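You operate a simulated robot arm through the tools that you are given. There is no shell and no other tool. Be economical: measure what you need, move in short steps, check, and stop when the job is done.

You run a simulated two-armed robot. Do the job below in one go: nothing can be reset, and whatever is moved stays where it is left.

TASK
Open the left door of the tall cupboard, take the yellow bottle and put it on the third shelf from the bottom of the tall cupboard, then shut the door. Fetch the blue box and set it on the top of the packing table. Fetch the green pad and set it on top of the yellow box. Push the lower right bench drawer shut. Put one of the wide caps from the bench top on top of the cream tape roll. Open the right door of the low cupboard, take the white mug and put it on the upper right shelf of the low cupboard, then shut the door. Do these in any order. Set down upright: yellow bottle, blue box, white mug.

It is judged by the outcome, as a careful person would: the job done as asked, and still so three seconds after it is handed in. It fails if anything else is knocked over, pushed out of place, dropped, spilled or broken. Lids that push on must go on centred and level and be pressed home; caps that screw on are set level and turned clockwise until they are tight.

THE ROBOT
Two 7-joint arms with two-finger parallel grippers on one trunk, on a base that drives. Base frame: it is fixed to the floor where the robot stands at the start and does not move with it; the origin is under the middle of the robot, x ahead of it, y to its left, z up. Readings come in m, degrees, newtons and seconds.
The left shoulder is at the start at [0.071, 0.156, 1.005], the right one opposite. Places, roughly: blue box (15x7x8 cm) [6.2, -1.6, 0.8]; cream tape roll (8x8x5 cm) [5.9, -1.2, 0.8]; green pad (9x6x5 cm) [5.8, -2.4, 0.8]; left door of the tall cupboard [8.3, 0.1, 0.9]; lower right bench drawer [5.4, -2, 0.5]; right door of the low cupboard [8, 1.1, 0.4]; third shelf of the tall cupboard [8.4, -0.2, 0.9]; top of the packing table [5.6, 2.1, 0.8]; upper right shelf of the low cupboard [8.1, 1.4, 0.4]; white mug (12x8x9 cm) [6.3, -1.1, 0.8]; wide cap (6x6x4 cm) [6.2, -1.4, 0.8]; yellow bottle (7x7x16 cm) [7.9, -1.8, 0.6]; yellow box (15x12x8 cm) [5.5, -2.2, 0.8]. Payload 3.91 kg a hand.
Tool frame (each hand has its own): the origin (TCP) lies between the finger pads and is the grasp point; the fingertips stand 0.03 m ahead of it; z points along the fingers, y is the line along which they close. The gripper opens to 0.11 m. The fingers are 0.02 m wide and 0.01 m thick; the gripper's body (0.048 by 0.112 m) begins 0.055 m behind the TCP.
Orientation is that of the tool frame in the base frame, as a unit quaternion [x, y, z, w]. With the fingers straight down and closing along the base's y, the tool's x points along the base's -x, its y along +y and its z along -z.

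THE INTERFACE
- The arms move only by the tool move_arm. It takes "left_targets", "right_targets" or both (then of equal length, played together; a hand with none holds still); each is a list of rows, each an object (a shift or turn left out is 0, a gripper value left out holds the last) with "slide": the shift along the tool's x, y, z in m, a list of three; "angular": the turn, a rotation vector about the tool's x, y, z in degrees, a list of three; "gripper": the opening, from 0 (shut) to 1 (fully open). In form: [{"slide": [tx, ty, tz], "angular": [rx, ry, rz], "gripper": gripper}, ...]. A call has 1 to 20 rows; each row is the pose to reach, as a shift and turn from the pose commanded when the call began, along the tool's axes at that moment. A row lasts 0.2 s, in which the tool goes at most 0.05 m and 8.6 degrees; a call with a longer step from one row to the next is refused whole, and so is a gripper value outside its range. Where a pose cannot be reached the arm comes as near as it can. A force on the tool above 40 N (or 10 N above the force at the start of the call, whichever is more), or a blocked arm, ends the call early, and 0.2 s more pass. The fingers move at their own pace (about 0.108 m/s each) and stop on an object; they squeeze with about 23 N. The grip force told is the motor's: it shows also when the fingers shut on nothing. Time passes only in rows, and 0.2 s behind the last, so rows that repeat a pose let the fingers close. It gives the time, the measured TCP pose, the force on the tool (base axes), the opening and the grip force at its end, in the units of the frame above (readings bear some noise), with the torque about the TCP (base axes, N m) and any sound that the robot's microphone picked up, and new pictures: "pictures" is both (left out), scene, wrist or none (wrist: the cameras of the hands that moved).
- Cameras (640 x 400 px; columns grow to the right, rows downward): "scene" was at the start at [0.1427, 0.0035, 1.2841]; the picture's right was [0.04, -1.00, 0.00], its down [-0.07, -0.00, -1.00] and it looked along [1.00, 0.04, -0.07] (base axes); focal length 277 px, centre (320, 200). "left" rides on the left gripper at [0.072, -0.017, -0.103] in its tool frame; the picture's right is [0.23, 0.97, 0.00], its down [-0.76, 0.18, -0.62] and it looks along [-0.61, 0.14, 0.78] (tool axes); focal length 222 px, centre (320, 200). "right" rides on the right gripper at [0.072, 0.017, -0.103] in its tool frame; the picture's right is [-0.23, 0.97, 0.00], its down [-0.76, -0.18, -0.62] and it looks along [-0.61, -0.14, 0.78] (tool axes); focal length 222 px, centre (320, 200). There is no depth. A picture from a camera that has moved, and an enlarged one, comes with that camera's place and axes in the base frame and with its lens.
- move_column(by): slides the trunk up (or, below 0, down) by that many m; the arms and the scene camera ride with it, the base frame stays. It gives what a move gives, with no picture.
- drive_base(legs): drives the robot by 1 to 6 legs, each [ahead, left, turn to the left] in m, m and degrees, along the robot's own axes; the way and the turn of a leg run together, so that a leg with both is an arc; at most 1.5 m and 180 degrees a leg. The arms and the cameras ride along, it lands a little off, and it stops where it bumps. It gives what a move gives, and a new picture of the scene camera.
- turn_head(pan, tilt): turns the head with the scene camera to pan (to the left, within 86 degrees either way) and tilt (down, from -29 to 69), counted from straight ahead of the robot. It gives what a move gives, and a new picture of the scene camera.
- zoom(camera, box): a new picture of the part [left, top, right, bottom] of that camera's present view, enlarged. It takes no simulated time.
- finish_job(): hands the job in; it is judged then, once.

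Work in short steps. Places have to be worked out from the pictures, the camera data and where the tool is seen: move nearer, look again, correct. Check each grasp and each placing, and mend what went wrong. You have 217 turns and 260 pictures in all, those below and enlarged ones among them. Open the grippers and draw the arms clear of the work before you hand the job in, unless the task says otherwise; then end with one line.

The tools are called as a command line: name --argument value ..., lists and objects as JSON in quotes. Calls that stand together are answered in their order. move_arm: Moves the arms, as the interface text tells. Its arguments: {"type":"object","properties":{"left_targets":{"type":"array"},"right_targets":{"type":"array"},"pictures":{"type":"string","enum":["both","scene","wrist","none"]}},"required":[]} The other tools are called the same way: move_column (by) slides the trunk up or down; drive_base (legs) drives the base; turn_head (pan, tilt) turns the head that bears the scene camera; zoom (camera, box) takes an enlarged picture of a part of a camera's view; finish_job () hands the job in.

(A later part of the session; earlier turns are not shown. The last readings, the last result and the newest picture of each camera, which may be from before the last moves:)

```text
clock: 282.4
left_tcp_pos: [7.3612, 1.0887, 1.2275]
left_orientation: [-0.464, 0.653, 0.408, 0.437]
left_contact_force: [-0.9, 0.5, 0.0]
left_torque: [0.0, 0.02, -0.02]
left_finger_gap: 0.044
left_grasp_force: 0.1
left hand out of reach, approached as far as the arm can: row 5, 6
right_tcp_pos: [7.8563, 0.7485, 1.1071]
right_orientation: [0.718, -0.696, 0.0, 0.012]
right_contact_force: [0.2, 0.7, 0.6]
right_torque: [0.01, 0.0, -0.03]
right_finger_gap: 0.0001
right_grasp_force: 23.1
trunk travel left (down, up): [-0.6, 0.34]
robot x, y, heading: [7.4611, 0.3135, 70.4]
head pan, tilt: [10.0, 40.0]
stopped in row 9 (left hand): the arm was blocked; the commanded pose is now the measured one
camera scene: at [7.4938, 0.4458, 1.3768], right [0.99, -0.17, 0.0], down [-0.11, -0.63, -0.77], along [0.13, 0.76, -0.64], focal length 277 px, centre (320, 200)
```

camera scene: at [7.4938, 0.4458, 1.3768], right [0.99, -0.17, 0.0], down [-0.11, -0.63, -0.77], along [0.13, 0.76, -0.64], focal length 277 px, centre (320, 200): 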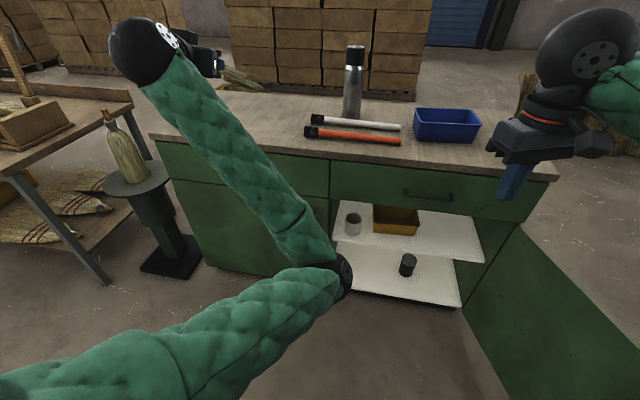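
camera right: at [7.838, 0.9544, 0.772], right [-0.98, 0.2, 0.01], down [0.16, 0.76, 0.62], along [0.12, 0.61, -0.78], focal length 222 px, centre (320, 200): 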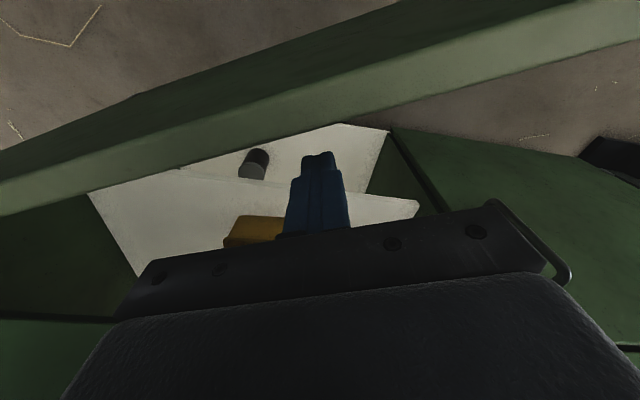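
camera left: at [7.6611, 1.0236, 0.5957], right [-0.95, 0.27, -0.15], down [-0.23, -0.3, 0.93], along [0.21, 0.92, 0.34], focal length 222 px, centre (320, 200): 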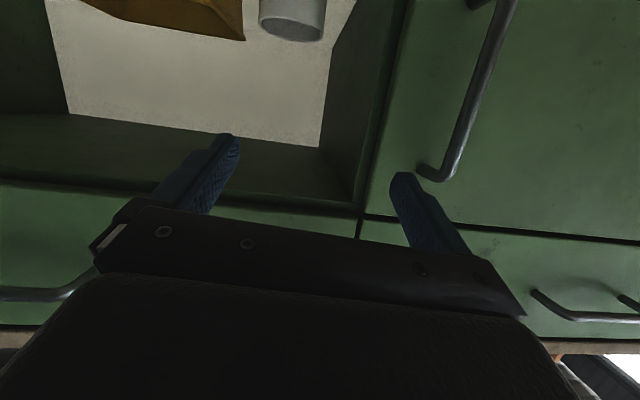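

The elbow swung below. I now rotate the hand back to vertical while raising it at the home position.

move_arm --left_targets '[{"slide": [-0.02, 0.0, -0.02], "angular": [0, 7, 0]}, {"slide": [-0.04, 0.0, -0.04], "angular": [0, 14, 0]}, {"slide": [-0.06, 0.0, -0.06], "angular": [0, 21, 0]}, {"slide": [-0.08, 0.01, -0.08], "angular": [0, 28, 0]}, {"slide": [-0.09, 0.02, -0.1], "angular": [0, 35, 0]}, {"slide": [-0.1, 0.03, -0.12], "angular": [0, 42, 0]}, {"slide": [-0.11, 0.04, -0.14], "angular": [0, 49, 0]}, {"slide": [-0.11, 0.05, -0.16], "angular": [0, 56, 0]}, {"slide": [-0.11, 0.05, -0.18], "angular": [0, 63, 0]}]' --pictures "scene"

```text
clock: 284.4
left_tcp_pos: [7.1829, 1.0008, 1.3915]
left_orientation: [-0.608, 0.787, 0.103, 0.03]
left_contact_force: [-0.4, -0.3, 0.6]
left_torque: [-0.02, 0.0, 0.0]
left_finger_gap: 0.0437
left_grasp_force: 0.0
left hand out of reach, approached as far as the arm can: row 2, 3, 4, 5, 6, 7, 8, 9
right_tcp_pos: [7.8555, 0.7482, 1.1067]
right_orientation: [0.718, -0.696, -0.001, 0.011]
right_contact_force: [-0.4, 0.0, 0.0]
right_torque: [-0.01, -0.01, 0.0]
right_finger_gap: 0.0003
right_grasp_force: 23.1
trunk travel left (down, up): [-0.6, 0.34]
robot x, y, heading: [7.4631, 0.3134, 70.5]
head pan, tilt: [10.0, 40.0]
camera scene: at [7.4935, 0.4453, 1.3768], right [0.99, -0.17, 0.0], down [-0.11, -0.63, -0.77], along [0.13, 0.76, -0.64], focal length 277 px, centre (320, 200)
```

scene: 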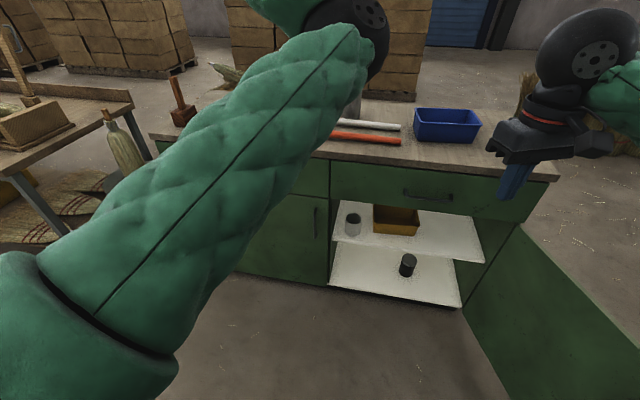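

Not working; I'll park the left hand out to the left at z≈1.35 and use the right arm for the rest. Then turn to face the door.

move_arm --left_targets '[{"slide": [0.02, 0.04, 0]}, {"slide": [0.04, 0.08, 0]}, {"slide": [0.06, 0.12, 0]}, {"slide": [0.08, 0.16, 0]}, {"slide": [0.1, 0.2, 0]}, {"slide": [0.12, 0.24, 0]}, {"slide": [0.14, 0.28, 0]}, {"slide": [0.16, 0.32, 0]}, {"slide": [0.18, 0.36, 0]}, {"slide": [0.2, 0.4, 0]}, {"slide": [0.22, 0.44, 0]}, {"slide": [0.24, 0.48, 0]}]' --pictures "none"

drive_base --legs '[[0, 0, -50]]'

```text
clock: 287.0
left_tcp_pos: [6.6535, 0.8855, 1.4078]
left_orientation: [-0.609, 0.786, 0.104, 0.031]
left_contact_force: [-0.5, -0.2, -0.4]
left_torque: [0.02, -0.03, 0.01]
left_finger_gap: 0.0439
left_grasp_force: 0.0
right_tcp_pos: [7.8531, 0.7484, 1.1074]
right_orientation: [0.717, -0.697, 0.001, 0.01]
right_contact_force: [0.2, 0.1, 0.0]
right_torque: [0.02, -0.03, 0.02]
right_finger_gap: 0.0
right_grasp_force: 23.4
trunk travel left (down, up): [-0.6, 0.34]
robot x, y, heading: [7.4645, 0.3133, 70.7]
head pan, tilt: [10.0, 40.0]
```

```text
clock: 289.2
left_tcp_pos: [7.1483, 1.2761, 1.4021]
left_orientation: [-0.337, 0.936, 0.085, 0.065]
left_contact_force: [-0.4, -0.3, 0.8]
left_torque: [0.01, -0.02, 0.0]
left_finger_gap: 0.044
left_grasp_force: 0.0
right_tcp_pos: [8.0376, 0.4593, 1.1098]
right_orientation: [-0.468, 0.884, -0.002, -0.01]
right_contact_force: [-0.4, 0.8, 0.0]
right_torque: [0.02, -0.02, 0.0]
right_finger_gap: 0.0001
right_grasp_force: 23.3
trunk travel left (down, up): [-0.6, 0.34]
robot x, y, heading: [7.4734, 0.3363, 34.2]
head pan, tilt: [10.0, 40.0]
stopped in leg 1: the robot was blocked; the commanded pose is now the measured one
camera scene: at [7.5654, 0.4302, 1.3786], right [0.7, -0.72, 0.01], down [-0.45, -0.45, -0.77], along [0.55, 0.53, -0.64], focal length 277 px, centre (320, 200)
```

scene: 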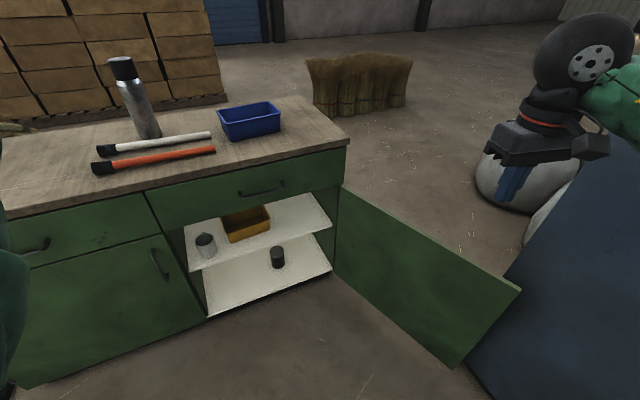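

Blocked by the right arm near the tall cupboard at heading 34°. From here I can straddle the door's top edge with the right fingers. I turn back 5° for clearance and look at the right side.

drive_base --legs '[[-0.05, 0.05, 5]]'

turn_head --pan -25 --tilt 45

```text
clock: 290.2
left_tcp_pos: [7.0093, 1.2478, 1.406]
left_orientation: [-0.376, 0.92, 0.089, 0.059]
left_contact_force: [0.0, 0.0, -0.2]
left_torque: [0.0, -0.06, -0.04]
left_finger_gap: 0.044
left_grasp_force: 0.1
right_tcp_pos: [7.965, 0.5124, 1.1027]
right_orientation: [-0.505, 0.863, 0.001, -0.015]
right_contact_force: [-0.8, -0.1, 0.3]
right_torque: [-0.02, -0.05, 0.02]
right_finger_gap: 0.0
right_grasp_force: 22.8
trunk travel left (down, up): [-0.6, 0.34]
robot x, y, heading: [7.4066, 0.3427, 39.2]
head pan, tilt: [10.0, 40.0]
camera scene: at [7.4993, 0.4415, 1.3768], right [0.76, -0.65, 0.0], down [-0.42, -0.49, -0.77], along [0.5, 0.58, -0.64], focal length 277 px, centre (320, 200)
```

scene: 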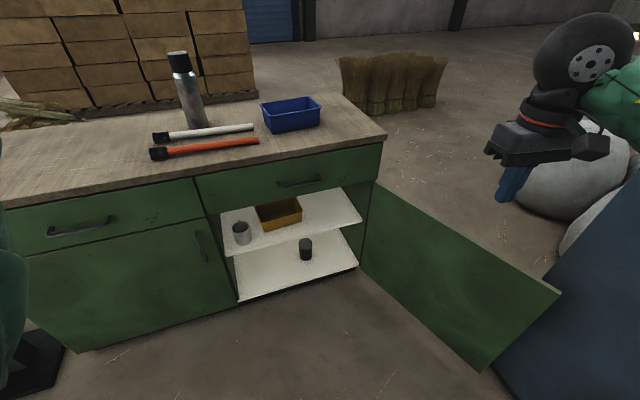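

```text
clock: 291.2
left_tcp_pos: [7.0109, 1.2454, 1.4081]
left_orientation: [-0.377, 0.92, 0.091, 0.058]
left_contact_force: [0.1, 0.0, -0.5]
left_torque: [0.0, -0.04, 0.0]
left_finger_gap: 0.0442
left_grasp_force: 0.2
right_tcp_pos: [7.9674, 0.5112, 1.1026]
right_orientation: [-0.505, 0.863, 0.002, -0.015]
right_contact_force: [0.3, 0.1, 1.2]
right_torque: [-0.01, 0.04, 0.01]
right_finger_gap: 0.0002
right_grasp_force: 22.9
trunk travel left (down, up): [-0.6, 0.34]
robot x, y, heading: [7.4047, 0.3452, 39.5]
head pan, tilt: [-25.0, 45.0]
camera scene: at [7.5253, 0.3959, 1.3695], right [0.25, -0.97, 0.0], down [-0.69, -0.18, -0.71], along [0.69, 0.17, -0.71], focal length 277 px, centre (320, 200)
```

scene: 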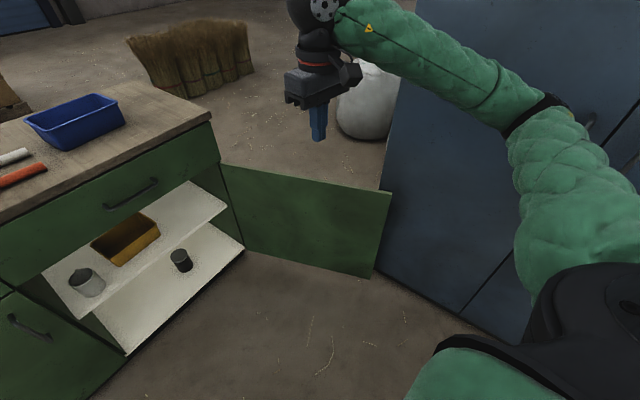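

Door top runs (8.293,1.003)→(8.290,0.334). I bring the open right hand above its edge at ≈(8.29,0.58), turned to straddle it.

move_arm --right_targets '[{"slide": [-0.027, -0.031, 0], "angular": [0, 0, -5], "gripper": 0.9}, {"slide": [-0.055, -0.0625, 0], "angular": [0, 0, -10]}, {"slide": [-0.082, -0.094, 0], "angular": [0, 0, -15]}, {"slide": [-0.11, -0.125, 0], "angular": [0, 0, -20]}, {"slide": [-0.137, -0.156, 0], "angular": [0, 0, -25]}, {"slide": [-0.164, -0.1875, 0], "angular": [0, 0, -25]}, {"slide": [-0.192, -0.219, 0], "angular": [0, 0, -25]}, {"slide": [-0.219, -0.25, 0], "angular": [0, 0, -25]}, {"slide": [-0.219, -0.25, 0.04], "angular": [0, 0, -25]}, {"slide": [-0.219, -0.25, 0.09], "angular": [0, 0, -25]}, {"slide": [-0.219, -0.25, 0.14], "angular": [0, 0, -25]}, {"slide": [-0.219, -0.25, 0.19], "angular": [0, 0, -25]}, {"slide": [-0.219, -0.25, 0.24], "angular": [0, 0, -25]}]' --pictures "both"

```text
clock: 294.0
left_tcp_pos: [7.0104, 1.2459, 1.4086]
left_orientation: [-0.376, 0.92, 0.091, 0.059]
left_contact_force: [0.2, 1.2, -0.3]
left_torque: [-0.01, 0.0, 0.03]
left_finger_gap: 0.044
left_grasp_force: 0.0
right_tcp_pos: [8.1506, 0.5563, 1.0673]
right_orientation: [-0.68, 0.733, 0.005, -0.015]
right_contact_force: [-0.3, -0.5, 0.0]
right_torque: [-0.03, -0.04, -0.01]
right_finger_gap: 0.099
right_grasp_force: 0.0
right hand out of reach, approached as far as the arm can: row 5, 6, 7, 8, 9, 10, 11, 12, 13
trunk travel left (down, up): [-0.6, 0.34]
robot x, y, heading: [7.4057, 0.3459, 39.6]
head pan, tilt: [-25.0, 45.0]
camera scene: at [7.5254, 0.3958, 1.3695], right [0.25, -0.97, 0.0], down [-0.69, -0.17, -0.71], along [0.69, 0.17, -0.71], focal length 277 px, centre (320, 200)
camera right: at [8.1313, 0.4852, 1.1728], right [-0.95, 0.3, 0.02], down [0.25, 0.75, 0.61], along [0.16, 0.59, -0.79], focal length 222 px, centre (320, 200)
```

scene: 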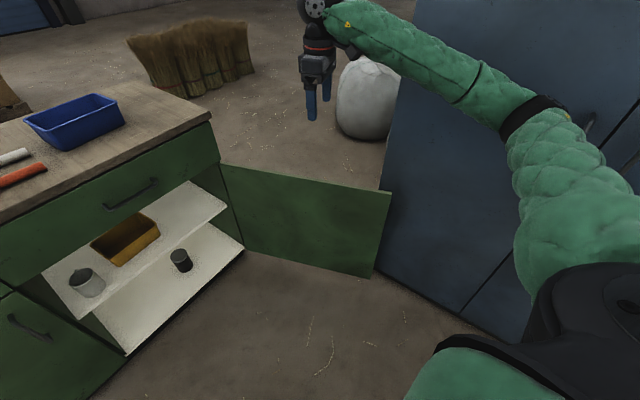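
right: 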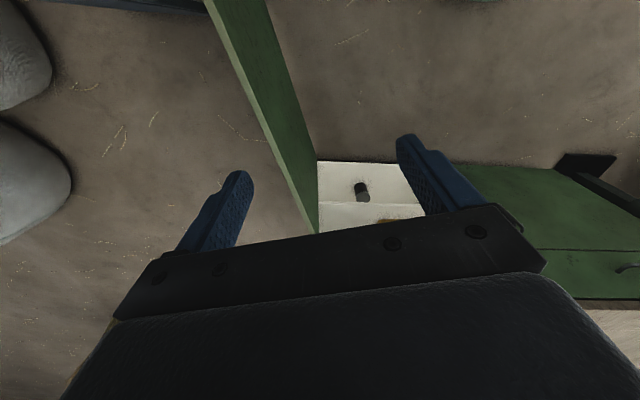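

Yaw limits the reach. I use less yaw (a 30° skew straddle is fine) and go to the edge point.

move_arm --right_targets '[{"slide": [0, 0, 0], "angular": [0, 0, 8]}, {"slide": [0, -0.02, 0], "angular": [0, 0, 16]}, {"slide": [-0.01, -0.05, 0], "angular": [0, 0, 24]}, {"slide": [-0.02, -0.08, 0], "angular": [0, 0, 25]}, {"slide": [-0.03, -0.11, 0], "angular": [0, 0, 25]}, {"slide": [-0.034, -0.138, 0], "angular": [0, 0, 25]}, {"slide": [-0.034, -0.138, 0], "angular": [0, 0, 25]}]' --pictures "wrist"

```text
clock: 295.6
left_tcp_pos: [7.0124, 1.2475, 1.4092]
left_orientation: [-0.377, 0.92, 0.091, 0.058]
left_contact_force: [-1.2, -0.1, -0.1]
left_torque: [-0.01, 0.02, 0.0]
left_finger_gap: 0.0439
left_grasp_force: 0.0
right_tcp_pos: [8.29, 0.5816, 1.0611]
right_orientation: [-0.505, 0.863, 0.002, -0.016]
right_contact_force: [-0.1, 0.5, 0.0]
right_torque: [0.0, 0.01, 0.04]
right_finger_gap: 0.099
right_grasp_force: 0.1
trunk travel left (down, up): [-0.6, 0.34]
robot x, y, heading: [7.4075, 0.3417, 39.4]
head pan, tilt: [-25.0, 45.0]
camera right: at [8.2425, 0.5257, 1.1663], right [-0.74, 0.68, 0.01], down [0.55, 0.58, 0.6], along [0.4, 0.45, -0.8], focal length 222 px, centre (320, 200)
```

right: 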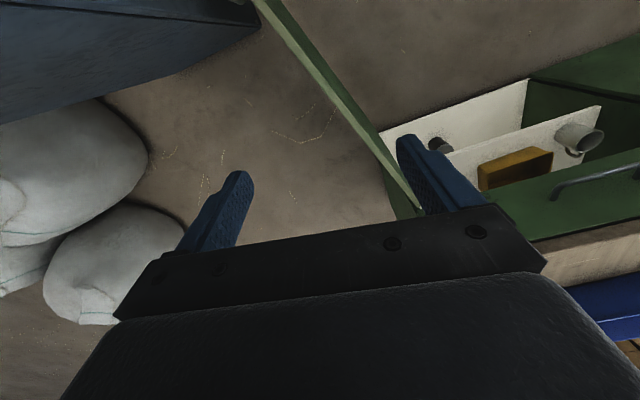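

The door edge is exactly under the TCP. Lower the trunk 0.3, then the hand ~9 cm to straddle.

move_column --by -0.3

move_arm --right_targets '[{"slide": [0, 0, 0.03]}, {"slide": [0, 0, 0.06]}, {"slide": [0, 0, 0.09]}, {"slide": [0, 0, 0.095]}]' --pictures "both"

```text
clock: 298.6
left_tcp_pos: [7.0122, 1.2467, 1.1086]
left_orientation: [-0.377, 0.92, 0.09, 0.058]
left_contact_force: [0.4, -0.2, -0.1]
left_torque: [0.0, 0.02, 0.0]
left_finger_gap: 0.0442
left_grasp_force: 0.1
right_tcp_pos: [8.2895, 0.5804, 0.7609]
right_orientation: [-0.505, 0.863, 0.002, -0.016]
right_contact_force: [-1.2, -0.6, 0.3]
right_torque: [-0.04, 0.01, -0.01]
right_finger_gap: 0.0989
right_grasp_force: 0.1
trunk travel left (down, up): [-0.3, 0.64]
robot x, y, heading: [7.4071, 0.3438, 39.6]
head pan, tilt: [-25.0, 45.0]
```

```text
clock: 299.6
left_tcp_pos: [7.0124, 1.2458, 1.1084]
left_orientation: [-0.376, 0.92, 0.09, 0.058]
left_contact_force: [-0.1, 0.4, -0.4]
left_torque: [0.0, 0.02, -0.02]
left_finger_gap: 0.0437
left_grasp_force: 0.2
right_tcp_pos: [8.2873, 0.579, 0.6642]
right_orientation: [-0.505, 0.863, 0.002, -0.017]
right_contact_force: [0.3, -0.6, 1.5]
right_torque: [0.01, -0.02, -0.02]
right_finger_gap: 0.0989
right_grasp_force: 0.1
trunk travel left (down, up): [-0.3, 0.64]
robot x, y, heading: [7.4083, 0.3436, 39.7]
head pan, tilt: [-25.0, 45.0]
camera scene: at [7.5255, 0.3958, 1.0695], right [0.25, -0.97, 0.0], down [-0.69, -0.18, -0.71], along [0.68, 0.17, -0.71], focal length 277 px, centre (320, 200)
camera right: at [8.2397, 0.5249, 0.7707], right [-0.74, 0.67, 0.01], down [0.55, 0.58, 0.6], along [0.4, 0.45, -0.8], focal length 222 px, centre (320, 200)
```

scene: 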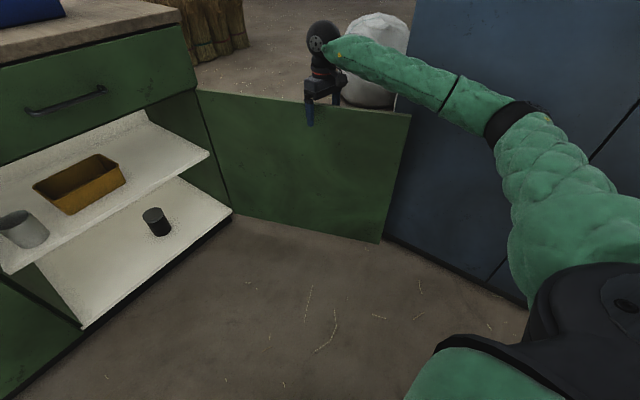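
right: 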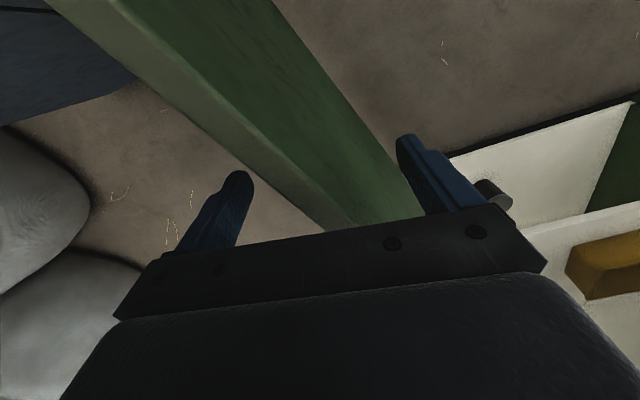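

Straddled. Now I move the hand along the hinge arc toward the robot's left, drawing the door shut.

move_arm --right_targets '[{"slide": [0.0146, 0.0342, 0]}, {"slide": [0.0263, 0.0735, 0]}, {"slide": [0.0372, 0.1133, 0]}, {"slide": [0.0436, 0.1555, 0]}, {"slide": [0.0466, 0.1997, 0]}, {"slide": [0.0454, 0.2404, 0]}, {"slide": [0.0399, 0.2837, 0]}, {"slide": [0.0293, 0.324, 0]}, {"slide": [0.0146, 0.3632, 0]}, {"slide": [-0.0038, 0.3999, 0]}, {"slide": [-0.0263, 0.4354, 0]}, {"slide": [-0.0521, 0.4671, 0]}]' --pictures "both"

```text
clock: 302.2
left_tcp_pos: [7.0121, 1.2471, 1.1074]
left_orientation: [-0.376, 0.92, 0.09, 0.059]
left_contact_force: [-0.8, -0.1, 0.1]
left_torque: [0.04, 0.01, -0.01]
left_finger_gap: 0.044
left_grasp_force: 0.1
right_tcp_pos: [7.9053, 0.8531, 0.6729]
right_orientation: [-0.505, 0.863, 0.002, -0.015]
right_contact_force: [1.1, 0.3, 0.6]
right_torque: [0.01, 0.01, 0.0]
right_finger_gap: 0.0988
right_grasp_force: 0.1
trunk travel left (down, up): [-0.3, 0.64]
robot x, y, heading: [7.4055, 0.3409, 39.1]
head pan, tilt: [-25.0, 45.0]
camera scene: at [7.5253, 0.3962, 1.0694], right [0.25, -0.97, 0.0], down [-0.69, -0.17, -0.71], along [0.69, 0.17, -0.71], focal length 277 px, centre (320, 200)
camera right: at [7.8571, 0.7986, 0.7785], right [-0.74, 0.68, 0.01], down [0.55, 0.58, 0.6], along [0.4, 0.45, -0.8], focal length 222 px, centre (320, 200)
```

scene: 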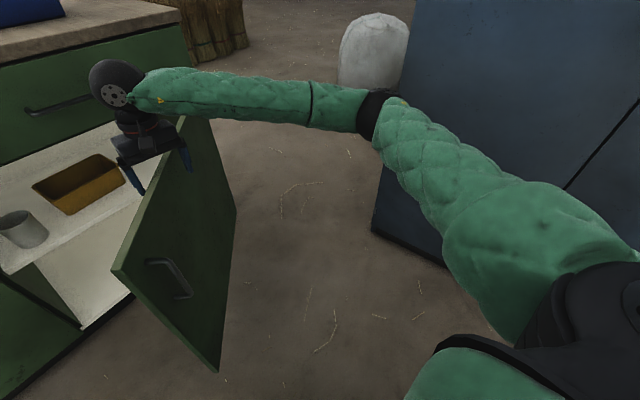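
right: 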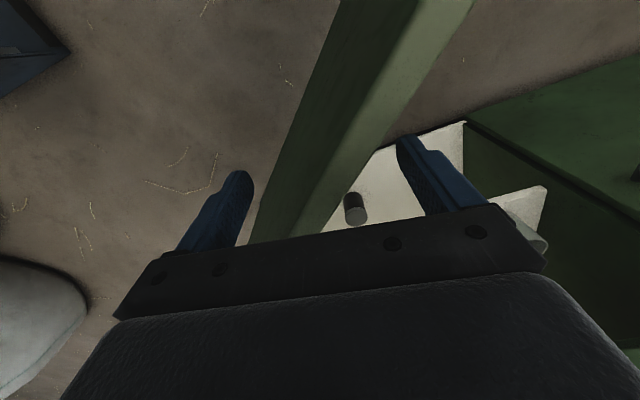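

Door is at ~45°. Continue the straddled pull another 15 cm along the arc.

move_arm --right_targets '[{"slide": [-0.0277, 0.026, 0]}, {"slide": [-0.058, 0.051, 0]}, {"slide": [-0.087, 0.076, 0]}, {"slide": [-0.116, 0.0995, 0]}]' --pictures "scene"

```text
clock: 303.2
left_tcp_pos: [7.0129, 1.2466, 1.1062]
left_orientation: [-0.377, 0.92, 0.09, 0.058]
left_contact_force: [0.7, -0.3, -0.9]
left_torque: [-0.01, 0.01, 0.02]
left_finger_gap: 0.0437
left_grasp_force: 0.0
right_tcp_pos: [7.8753, 1.0033, 0.6719]
right_orientation: [-0.504, 0.863, 0.003, -0.015]
right_contact_force: [0.1, 0.2, -0.3]
right_torque: [0.05, -0.05, -0.01]
right_finger_gap: 0.0996
right_grasp_force: 0.2
trunk travel left (down, up): [-0.3, 0.64]
robot x, y, heading: [7.4083, 0.3418, 39.2]
head pan, tilt: [-25.0, 45.0]
camera scene: at [7.5254, 0.3963, 1.0694], right [0.25, -0.97, 0.0], down [-0.69, -0.18, -0.71], along [0.69, 0.17, -0.71], focal length 277 px, centre (320, 200)
```

scene: 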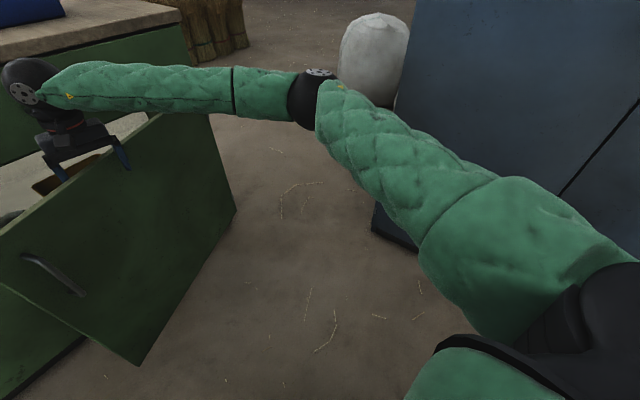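

~27° left. I lift out, come back on the outer side with closed fingers, and push it shut.

move_arm --right_targets '[{"slide": [0, 0, -0.045]}, {"slide": [0, 0, -0.09]}, {"slide": [0, 0, -0.135]}, {"slide": [0.04, -0.005, -0.14], "gripper": 0}, {"slide": [0.085, -0.012, -0.14], "gripper": 0}, {"slide": [0.13, -0.018, -0.14], "gripper": 0}, {"slide": [0.175, -0.024, -0.14], "gripper": 0}, {"slide": [0.22, -0.03, -0.13], "gripper": 0}, {"slide": [0.25, -0.034, -0.09], "gripper": 0}, {"slide": [0.25, -0.034, -0.045], "gripper": 0}, {"slide": [0.25, -0.034, 0], "gripper": 0}, {"slide": [0.25, -0.034, 0.045], "gripper": 0}, {"slide": [0.25, -0.034, 0.08], "gripper": 0}]' --pictures "scene"

```text
refused: row 9 steps farther than a row can; nothing moved
```

Row 9 slightly too long; resend with smaller steps.

move_arm --right_targets '[{"slide": [0, 0, -0.045]}, {"slide": [0, 0, -0.09]}, {"slide": [0, 0, -0.135]}, {"slide": [0.04, -0.005, -0.14], "gripper": 0}, {"slide": [0.085, -0.012, -0.14], "gripper": 0}, {"slide": [0.13, -0.018, -0.14], "gripper": 0}, {"slide": [0.175, -0.024, -0.14], "gripper": 0}, {"slide": [0.22, -0.03, -0.13], "gripper": 0}, {"slide": [0.25, -0.034, -0.1], "gripper": 0}, {"slide": [0.25, -0.034, -0.055], "gripper": 0}, {"slide": [0.25, -0.034, -0.01], "gripper": 0}, {"slide": [0.25, -0.034, 0.035], "gripper": 0}, {"slide": [0.25, -0.034, 0.08], "gripper": 0}]' --pictures "scene"

```text
clock: 306.0
left_tcp_pos: [7.0116, 1.2466, 1.1077]
left_orientation: [-0.377, 0.92, 0.09, 0.058]
left_contact_force: [0.3, 0.4, 0.2]
left_torque: [-0.01, -0.01, 0.0]
left_finger_gap: 0.0438
left_grasp_force: 0.0
right_tcp_pos: [7.7817, 0.7674, 0.5968]
right_orientation: [-0.505, 0.863, 0.003, -0.015]
right_contact_force: [-0.5, 0.3, -0.2]
right_torque: [0.01, 0.02, -0.01]
right_finger_gap: 0.0001
right_grasp_force: 23.4
trunk travel left (down, up): [-0.3, 0.64]
robot x, y, heading: [7.407, 0.345, 39.2]
head pan, tilt: [-25.0, 45.0]
camera scene: at [7.5257, 0.396, 1.0695], right [0.25, -0.97, 0.0], down [-0.69, -0.18, -0.71], along [0.68, 0.17, -0.71], focal length 277 px, centre (320, 200)
```

scene: 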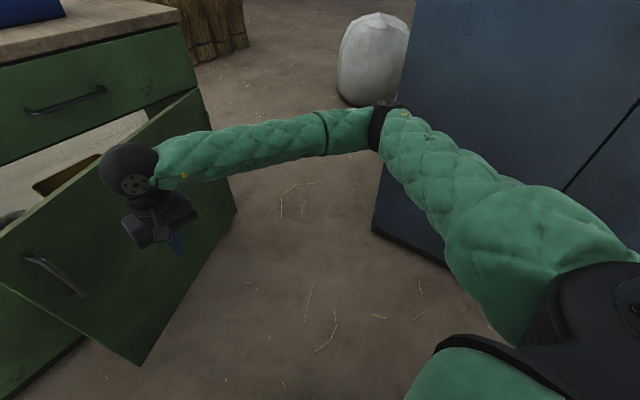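

In front of the door. Push it forward until it stops.

move_arm --right_targets '[{"slide": [-0.04, 0.0055, 0]}, {"slide": [-0.08, 0.011, 0]}, {"slide": [-0.12, 0.0165, 0]}, {"slide": [-0.16, 0.022, 0]}, {"slide": [-0.2, 0.0275, 0]}, {"slide": [-0.235, 0.032, 0]}, {"slide": [-0.265, 0.036, 0]}, {"slide": [-0.29, 0.04, 0]}, {"slide": [-0.315, 0.043, 0]}, {"slide": [-0.335, 0.046, 0]}, {"slide": [-0.355, 0.049, 0]}, {"slide": [-0.375, 0.051, 0]}, {"slide": [-0.39, 0.053, 0]}]' --pictures "scene"

```text
clock: 309.0
left_tcp_pos: [7.0674, 1.2273, 1.1221]
left_orientation: [-0.348, 0.93, 0.095, 0.064]
left_contact_force: [1.0, 0.1, 0.7]
left_torque: [0.04, 0.06, 0.05]
left_finger_gap: 0.044
left_grasp_force: 0.1
right_tcp_pos: [7.8919, 1.0695, 0.5918]
right_orientation: [-0.538, 0.843, 0.006, -0.02]
right_contact_force: [0.3, 0.9, 0.3]
right_torque: [0.01, 0.02, 0.01]
right_finger_gap: 0.0
right_grasp_force: 23.4
trunk travel left (down, up): [-0.3, 0.64]
robot x, y, heading: [7.4108, 0.3147, 36.1]
head pan, tilt: [-25.0, 45.0]
stopped in row 13 (right hand): the arm was blocked; the commanded pose is now the measured one
camera scene: at [7.5281, 0.3482, 1.0742], right [0.19, -0.98, -0.01], down [-0.69, -0.13, -0.71], along [0.7, 0.14, -0.7], focal length 277 px, centre (320, 200)
```

scene: 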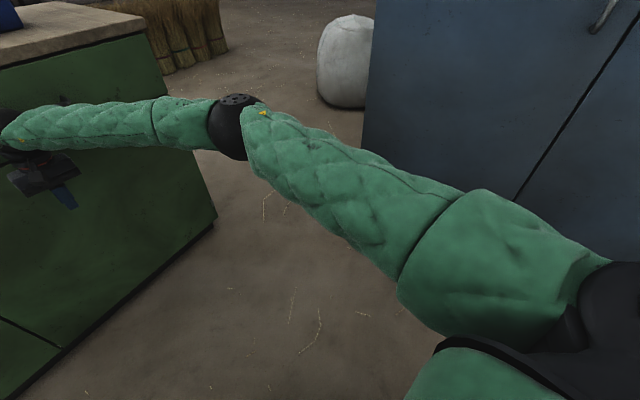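

Let me see whether the door is fully shut: back the hand off a bit and look.

move_arm --right_targets '[{"slide": [0.04, 0, 0]}, {"slide": [0.08, 0, 0]}, {"slide": [0.12, 0, 0]}, {"slide": [0.16, 0, 0]}]' --pictures "none"

turn_head --pan 25 --tilt 35

```text
clock: 310.0
left_tcp_pos: [7.0644, 1.2394, 1.1085]
left_orientation: [-0.351, 0.93, 0.089, 0.061]
left_contact_force: [0.2, 0.2, 0.7]
left_torque: [-0.02, -0.04, 0.03]
left_finger_gap: 0.044
left_grasp_force: 0.1
right_tcp_pos: [7.8295, 0.9336, 0.5801]
right_orientation: [-0.535, 0.845, 0.0, -0.024]
right_contact_force: [-0.2, -0.3, -0.2]
right_torque: [0.01, 0.01, 0.01]
right_finger_gap: 0.0001
right_grasp_force: 23.2
trunk travel left (down, up): [-0.3, 0.64]
robot x, y, heading: [7.4134, 0.3148, 36.3]
head pan, tilt: [-25.0, 45.0]
```

```text
clock: 311.2
left_tcp_pos: [7.0654, 1.2409, 1.107]
left_orientation: [-0.351, 0.93, 0.089, 0.062]
left_contact_force: [0.3, 0.0, 0.7]
left_torque: [0.0, 0.03, 0.0]
left_finger_gap: 0.0437
left_grasp_force: 0.1
right_tcp_pos: [7.8299, 0.9349, 0.5809]
right_orientation: [-0.534, 0.845, 0.001, -0.024]
right_contact_force: [0.2, -0.4, 0.2]
right_torque: [0.03, 0.01, 0.01]
right_finger_gap: 0.0
right_grasp_force: 22.8
trunk travel left (down, up): [-0.3, 0.64]
robot x, y, heading: [7.4141, 0.3172, 36.4]
head pan, tilt: [25.0, 35.0]
camera scene: at [7.4946, 0.4244, 1.0843], right [0.88, -0.48, 0.0], down [-0.28, -0.5, -0.82], along [0.4, 0.72, -0.57], focal length 277 px, centre (320, 200)
```

scene: 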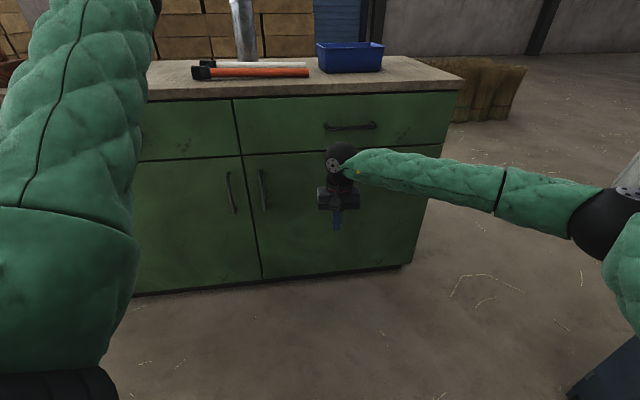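

It looks shut. I zoom on the seam to verify.

zoom --camera "scene" --box '[200, 120, 440, 290]'

```text
2.35 times, centred on (320, 205) of scene
camera zoom: at [7.4946, 0.4244, 1.0843], right [0.88, -0.48, 0.0], down [-0.28, -0.5, -0.82], along [0.4, 0.72, -0.57], focal length 652 px, centre (320, 188)
```

zoom: 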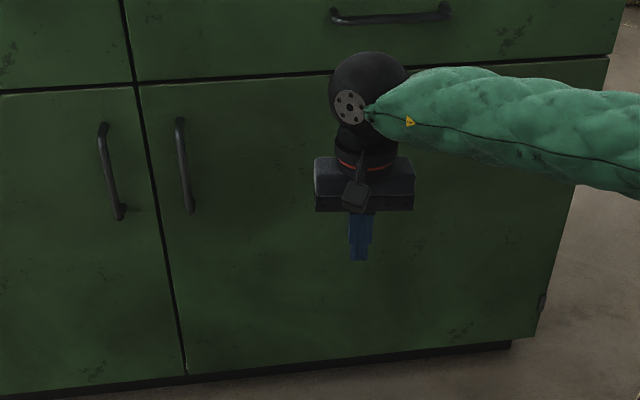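

The right door is flush: mug task done. Now park the left arm back along my left side so it stays clear of the tall cupboard's door swing.

move_arm --left_targets '[{"slide": [0.04, 0.0, -0.01]}, {"slide": [0.08, 0.0, -0.02]}, {"slide": [0.12, 0.0, -0.03]}, {"slide": [0.16, 0.0, -0.04]}, {"slide": [0.2, 0.0, -0.05]}, {"slide": [0.24, 0.0, -0.06]}, {"slide": [0.28, -0.01, -0.07]}, {"slide": [0.32, -0.03, -0.08]}, {"slide": [0.36, -0.05, -0.09]}, {"slide": [0.39, -0.08, -0.1]}, {"slide": [0.42, -0.11, -0.1]}, {"slide": [0.45, -0.14, -0.1]}, {"slide": [0.47, -0.18, -0.1]}, {"slide": [0.48, -0.22, -0.1]}, {"slide": [0.48, -0.26, -0.1]}]' --right_targets '[{"slide": [0.0, 0, -0.04]}, {"slide": [0, 0, -0.08]}, {"slide": [0, 0, -0.12]}, {"slide": [0, 0, -0.16]}, {"slide": [0, 0, -0.2]}, {"slide": [0, 0, -0.24]}, {"slide": [0.03, 0, -0.26]}, {"slide": [0.06, 0, -0.28]}, {"slide": [0.09, 0, -0.3]}, {"slide": [0.09, 0, -0.3]}, {"slide": [0.09, 0, -0.3]}, {"slide": [0.09, 0, -0.3]}, {"slide": [0.09, 0, -0.3]}, {"slide": [0.09, 0, -0.3]}, {"slide": [0.09, 0, -0.3]}]' --pictures "scene"

```text
clock: 314.4
left_tcp_pos: [6.8752, 0.7194, 1.0925]
left_orientation: [-0.351, 0.93, 0.09, 0.061]
left_contact_force: [0.4, 0.1, -1.8]
left_torque: [0.02, 0.0, 0.0]
left_finger_gap: 0.0438
left_grasp_force: 0.1
right_tcp_pos: [7.8059, 0.8602, 0.8853]
right_orientation: [-0.534, 0.845, 0.0, -0.025]
right_contact_force: [0.0, 0.0, -0.2]
right_torque: [0.01, -0.02, 0.03]
right_finger_gap: 0.0001
right_grasp_force: 22.8
trunk travel left (down, up): [-0.3, 0.64]
robot x, y, heading: [7.4127, 0.3192, 36.2]
head pan, tilt: [25.0, 35.0]
camera scene: at [7.4951, 0.4235, 1.0843], right [0.88, -0.48, 0.0], down [-0.28, -0.5, -0.82], along [0.39, 0.72, -0.57], focal length 277 px, centre (320, 200)
```

scene: 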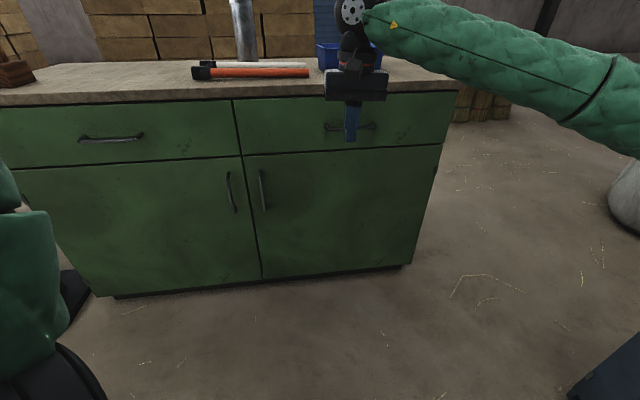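

Left arm parked. I step back from the tall cupboard and turn right to face it (heading −20°), raising the trunk for the 1.0 m handle.

drive_base --legs '[[-0.17, 0.25, 0], [0, 0, -56]]'

move_column --by 0.3

turn_head --pan 0 --tilt 15

```text
clock: 318.9
left_tcp_pos: [7.1566, 1.0886, 1.091]
left_orientation: [0.123, 0.987, 0.05, 0.095]
left_contact_force: [-0.1, 0.8, -0.5]
left_torque: [-0.02, 0.02, 0.01]
left_finger_gap: 0.0441
left_grasp_force: 0.0
right_tcp_pos: [7.7989, 0.402, 0.8847]
right_orientation: [-0.078, 0.997, 0.012, -0.022]
right_contact_force: [-0.4, -0.6, 0.0]
right_torque: [0.0, 0.02, 0.0]
right_finger_gap: 0.0003
right_grasp_force: 22.9
trunk travel left (down, up): [-0.3, 0.64]
robot x, y, heading: [7.1283, 0.4233, -19.4]
head pan, tilt: [25.0, 35.0]
camera scene: at [7.2627, 0.4123, 1.0843], right [0.1, -1.0, 0.0], down [-0.57, -0.06, -0.82], along [0.81, 0.08, -0.57], focal length 277 px, centre (320, 200)
```

scene: 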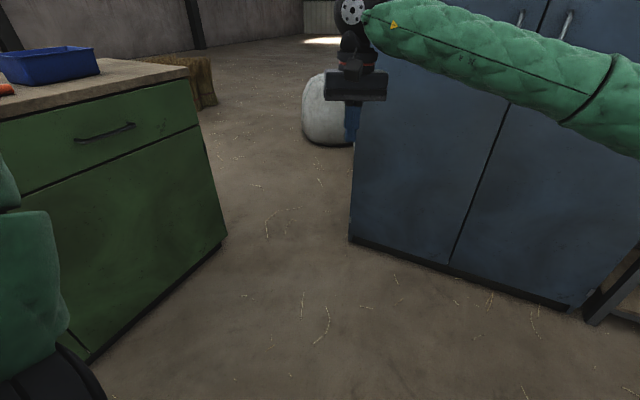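

```text
clock: 321.9
left_tcp_pos: [7.1554, 1.0898, 1.3917]
left_orientation: [0.123, 0.987, 0.052, 0.095]
left_contact_force: [-0.3, -0.5, 0.6]
left_torque: [0.0, -0.01, -0.01]
left_finger_gap: 0.0438
left_grasp_force: 0.0
right_tcp_pos: [7.7993, 0.402, 1.1839]
right_orientation: [-0.078, 0.997, 0.011, -0.022]
right_contact_force: [0.2, -0.1, 1.2]
right_torque: [0.02, -0.02, 0.03]
right_finger_gap: 0.0001
right_grasp_force: 23.2
trunk travel left (down, up): [-0.6, 0.34]
robot x, y, heading: [7.1274, 0.4224, -19.7]
head pan, tilt: [25.0, 35.0]
```

```text
clock: 322.8
left_tcp_pos: [7.1563, 1.0892, 1.3904]
left_orientation: [0.123, 0.987, 0.05, 0.095]
left_contact_force: [0.2, 0.8, -0.9]
left_torque: [0.0, 0.0, 0.04]
left_finger_gap: 0.0441
left_grasp_force: 0.0
right_tcp_pos: [7.7986, 0.4022, 1.1852]
right_orientation: [-0.078, 0.997, 0.012, -0.021]
right_contact_force: [0.2, -0.2, -0.7]
right_torque: [0.0, 0.0, 0.0]
right_finger_gap: 0.0
right_grasp_force: 23.1
trunk travel left (down, up): [-0.6, 0.34]
robot x, y, heading: [7.1252, 0.4184, -19.5]
head pan, tilt: [0.0, 15.0]
camera scene: at [7.2632, 0.373, 1.4162], right [-0.33, -0.94, 0.0], down [-0.25, 0.09, -0.97], along [0.91, -0.32, -0.26], focal length 277 px, centre (320, 200)
```

scene: 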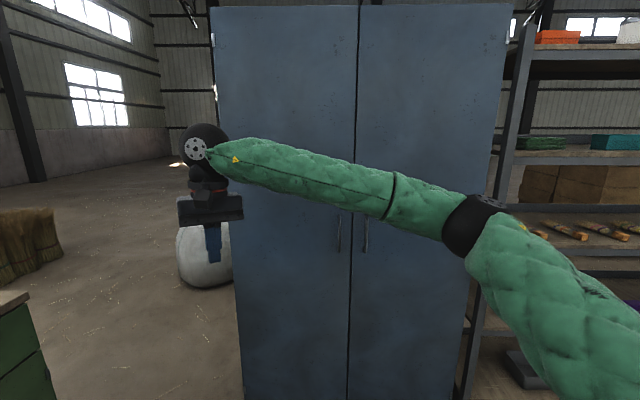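

Left door handle at ≈(8.198,-0.041,1.01), hinge ≈(8.374,0.363). I move 0.2 m closer, then yaw the right hand to face the door and bring it opposite the handle.

drive_base --legs '[[0.2, 0, 0]]'

move_arm --right_targets '[{"slide": [0.01, -0.03, 0], "angular": [0, 0, 5], "gripper": 0.6}, {"slide": [0.02, -0.07, 0], "angular": [0, 0, 10]}, {"slide": [0.03, -0.11, 0], "angular": [0, 0, 15]}, {"slide": [0.04, -0.15, 0], "angular": [0, 0, 20]}, {"slide": [0.05, -0.19, 0], "angular": [0, 0, 25]}, {"slide": [0.06, -0.23, 0], "angular": [0, 0, 29]}, {"slide": [0.06, -0.27, 0], "angular": [0, 0, 29]}, {"slide": [0.06, -0.31, 0], "angular": [0, 0, 29]}, {"slide": [0.06, -0.3535, 0], "angular": [0, 0, 29]}, {"slide": [0.06, -0.3535, 0], "angular": [0, 0, 29]}]' --pictures "scene"

```text
clock: 324.4
left_tcp_pos: [7.347, 1.0235, 1.3921]
left_orientation: [0.124, 0.986, 0.051, 0.096]
left_contact_force: [-0.2, 0.7, -0.4]
left_torque: [0.02, 0.01, 0.0]
left_finger_gap: 0.044
left_grasp_force: 0.0
right_tcp_pos: [7.9887, 0.3355, 1.1842]
right_orientation: [-0.078, 0.997, 0.012, -0.023]
right_contact_force: [0.6, -0.2, 0.1]
right_torque: [-0.02, 0.02, 0.02]
right_finger_gap: 0.0002
right_grasp_force: 23.0
trunk travel left (down, up): [-0.6, 0.34]
robot x, y, heading: [7.3172, 0.3525, -19.5]
head pan, tilt: [0.0, 15.0]
camera scene: at [7.4537, 0.3056, 1.4162], right [-0.33, -0.94, 0.0], down [-0.25, 0.09, -0.97], along [0.91, -0.32, -0.26], focal length 277 px, centre (320, 200)
```

scene: 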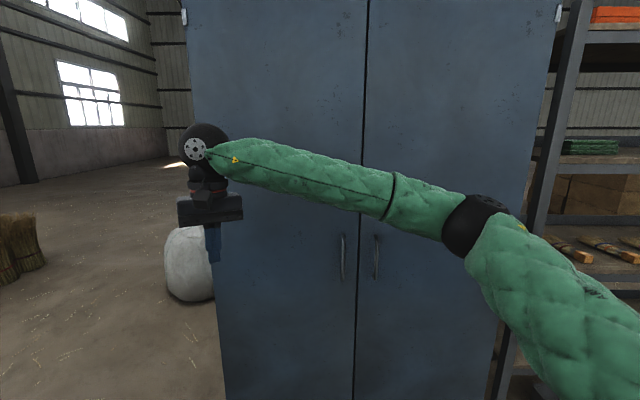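

```text
clock: 326.6
left_tcp_pos: [7.3463, 1.0237, 1.3917]
left_orientation: [0.124, 0.986, 0.05, 0.095]
left_contact_force: [-0.2, -0.4, 0.1]
left_torque: [-0.01, 0.0, -0.03]
left_finger_gap: 0.0441
left_grasp_force: 0.0
right_tcp_pos: [7.9848, -0.0237, 1.1783]
right_orientation: [0.174, 0.984, 0.005, -0.025]
right_contact_force: [0.0, 0.2, 0.5]
right_torque: [-0.01, 0.0, 0.01]
right_finger_gap: 0.0662
right_grasp_force: 0.0
trunk travel left (down, up): [-0.6, 0.34]
robot x, y, heading: [7.315, 0.3543, -19.5]
head pan, tilt: [0.0, 15.0]
camera scene: at [7.4531, 0.3068, 1.4163], right [-0.33, -0.94, 0.0], down [-0.24, 0.09, -0.97], along [0.91, -0.32, -0.26], focal length 277 px, centre (320, 200)
```

scene: 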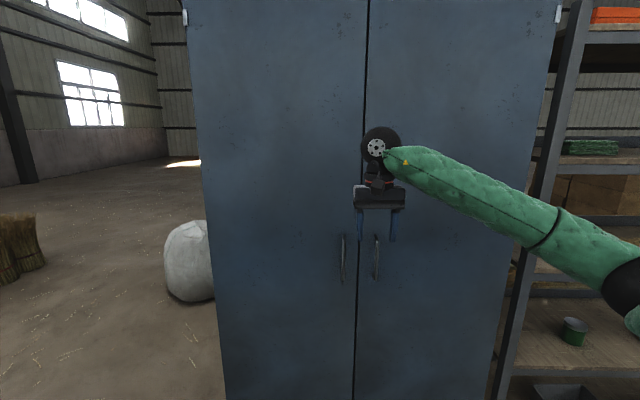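

Now tilt 60° forward and move to the pre-grasp in front of the left door's handle.

move_arm --right_targets '[{"slide": [-0.0, 0.007, 0.01], "angular": [0, -8, 0]}, {"slide": [-0.01, 0.015, 0.025], "angular": [0, -16, 0]}, {"slide": [-0.025, 0.022, 0.04], "angular": [0, -24, 0]}, {"slide": [-0.04, 0.03, 0.055], "angular": [0, -32, 0]}, {"slide": [-0.055, 0.037, 0.07], "angular": [0, -40, 0]}, {"slide": [-0.07, 0.045, 0.085], "angular": [0, -48, 0]}, {"slide": [-0.085, 0.052, 0.1], "angular": [0, -56, 0]}, {"slide": [-0.099, 0.06, 0.113], "angular": [0, -63, 0]}, {"slide": [-0.099, 0.06, 0.113], "angular": [0, -63, 0]}]' --pictures "both"

```text
clock: 328.6
left_tcp_pos: [7.3457, 1.0237, 1.3929]
left_orientation: [0.123, 0.987, 0.051, 0.095]
left_contact_force: [0.3, -0.3, -0.7]
left_torque: [-0.01, 0.03, 0.02]
left_finger_gap: 0.0442
left_grasp_force: 0.1
right_tcp_pos: [8.0915, 0.0017, 1.0593]
right_orientation: [0.151, 0.852, -0.086, 0.494]
right_contact_force: [-0.5, 0.7, 0.0]
right_torque: [0.02, 0.03, 0.02]
right_finger_gap: 0.066
right_grasp_force: 0.1
trunk travel left (down, up): [-0.6, 0.34]
robot x, y, heading: [7.3132, 0.3544, -19.7]
head pan, tilt: [0.0, 15.0]
camera scene: at [7.4521, 0.3058, 1.4164], right [-0.33, -0.94, 0.0], down [-0.24, 0.09, -0.97], along [0.91, -0.32, -0.26], focal length 277 px, centre (320, 200)
camera right: at [7.9797, 0.0601, 1.0482], right [0.44, 0.88, 0.2], down [-0.22, -0.11, 0.97], along [0.87, -0.47, 0.14], focal length 222 px, centre (320, 200)
```

scene: 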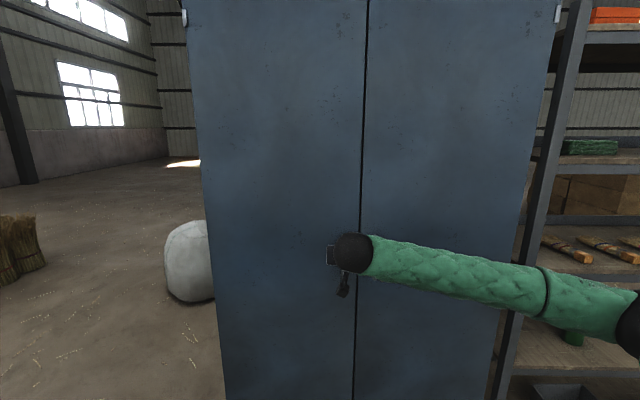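
right: 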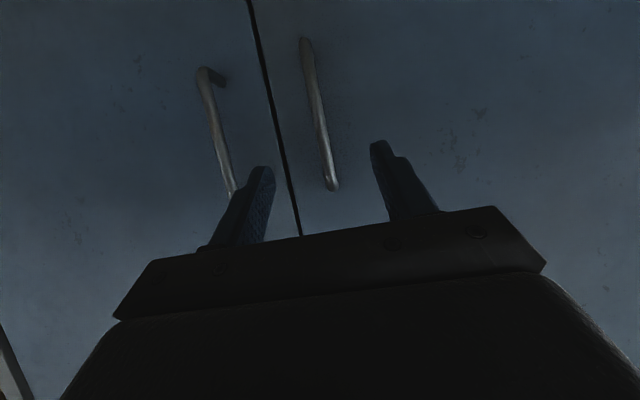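

Handle is centred between the fingers. Advance 12 cm and grip.

move_arm --right_targets '[{"slide": [0, 0, 0.04]}, {"slide": [0, 0, 0.08]}, {"slide": [0, 0, 0.105]}, {"slide": [0, 0, 0.118]}, {"slide": [0, 0, 0.118], "gripper": 0}, {"slide": [0, 0, 0.118], "gripper": 0}, {"slide": [0, 0, 0.118], "gripper": 0}]' --pictures "wrist"

```text
clock: 330.2
left_tcp_pos: [7.3454, 1.0218, 1.3921]
left_orientation: [0.123, 0.987, 0.05, 0.094]
left_contact_force: [-0.5, -0.1, -0.7]
left_torque: [-0.02, -0.01, 0.01]
left_finger_gap: 0.044
left_grasp_force: 0.1
right_tcp_pos: [8.1889, -0.033, 1.0014]
right_orientation: [0.151, 0.852, -0.086, 0.494]
right_contact_force: [-1.1, -3.8, 0.2]
right_torque: [-0.35, -0.09, -0.02]
right_finger_gap: 0.0115
right_grasp_force: 45.0
trunk travel left (down, up): [-0.6, 0.34]
robot x, y, heading: [7.316, 0.3543, -19.4]
head pan, tilt: [0.0, 15.0]
camera right: at [8.0761, 0.0247, 0.9901], right [0.44, 0.88, 0.2], down [-0.21, -0.11, 0.97], along [0.87, -0.47, 0.14], focal length 222 px, centre (320, 200)
```

right: 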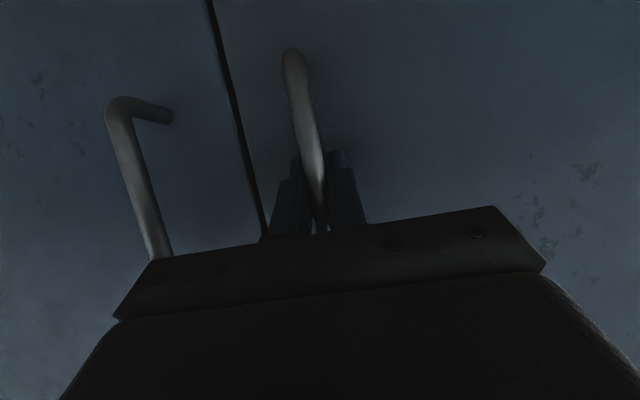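

Gripped. Pull the left door open along its arc (hinge 0.44 m to the left), turning the hand with it.

move_arm --right_targets '[{"slide": [0.0096, 0.0017, -0.0167], "angular": [2.17, 0, 1.24]}, {"slide": [0.0191, 0.0043, -0.0332], "angular": [4.34, 0, 2.5]}, {"slide": [0.0284, 0.0077, -0.0496], "angular": [6.5, 0, 3.7]}, {"slide": [0.0378, 0.0119, -0.0659], "angular": [8.7, 0, 5.0]}, {"slide": [0.047, 0.0169, -0.082], "angular": [10.85, 0, 6.2]}, {"slide": [0.0562, 0.0228, -0.098], "angular": [13.0, 0, 7.5]}, {"slide": [0.0651, 0.0294, -0.1136], "angular": [15.2, 0, 8.7]}, {"slide": [0.074, 0.0368, -0.1291], "angular": [17.4, 0, 9.9]}, {"slide": [0.0827, 0.045, -0.1442], "angular": [19.5, 0, 11.2]}, {"slide": [0.0912, 0.0539, -0.159], "angular": [21.7, 0, 12.4]}]' --pictures "scene"

```text
clock: 332.6
left_tcp_pos: [7.3473, 1.0242, 1.3917]
left_orientation: [0.122, 0.987, 0.051, 0.095]
left_contact_force: [-1.0, 0.1, 0.5]
left_torque: [0.05, -0.04, 0.01]
left_finger_gap: 0.0439
left_grasp_force: 0.1
right_tcp_pos: [8.0357, 0.0846, 1.0025]
right_orientation: [0.33, 0.801, -0.189, 0.463]
right_contact_force: [17.4, 14.4, -4.3]
right_torque: [-0.94, -0.37, 0.01]
right_finger_gap: 0.0121
right_grasp_force: 44.9
trunk travel left (down, up): [-0.6, 0.34]
robot x, y, heading: [7.3182, 0.3524, -19.6]
head pan, tilt: [0.0, 15.0]
stopped in row 10 (right hand): the force on the tool passed its limit at 42 N (the readings are from after the stop); the commanded pose is now the measured one
camera scene: at [7.4541, 0.3063, 1.4161], right [-0.33, -0.94, 0.0], down [-0.25, 0.09, -0.97], along [0.91, -0.32, -0.26], focal length 277 px, centre (320, 200)
```

scene: 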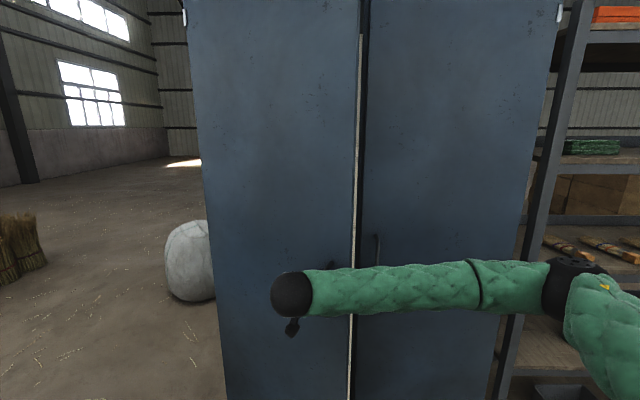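

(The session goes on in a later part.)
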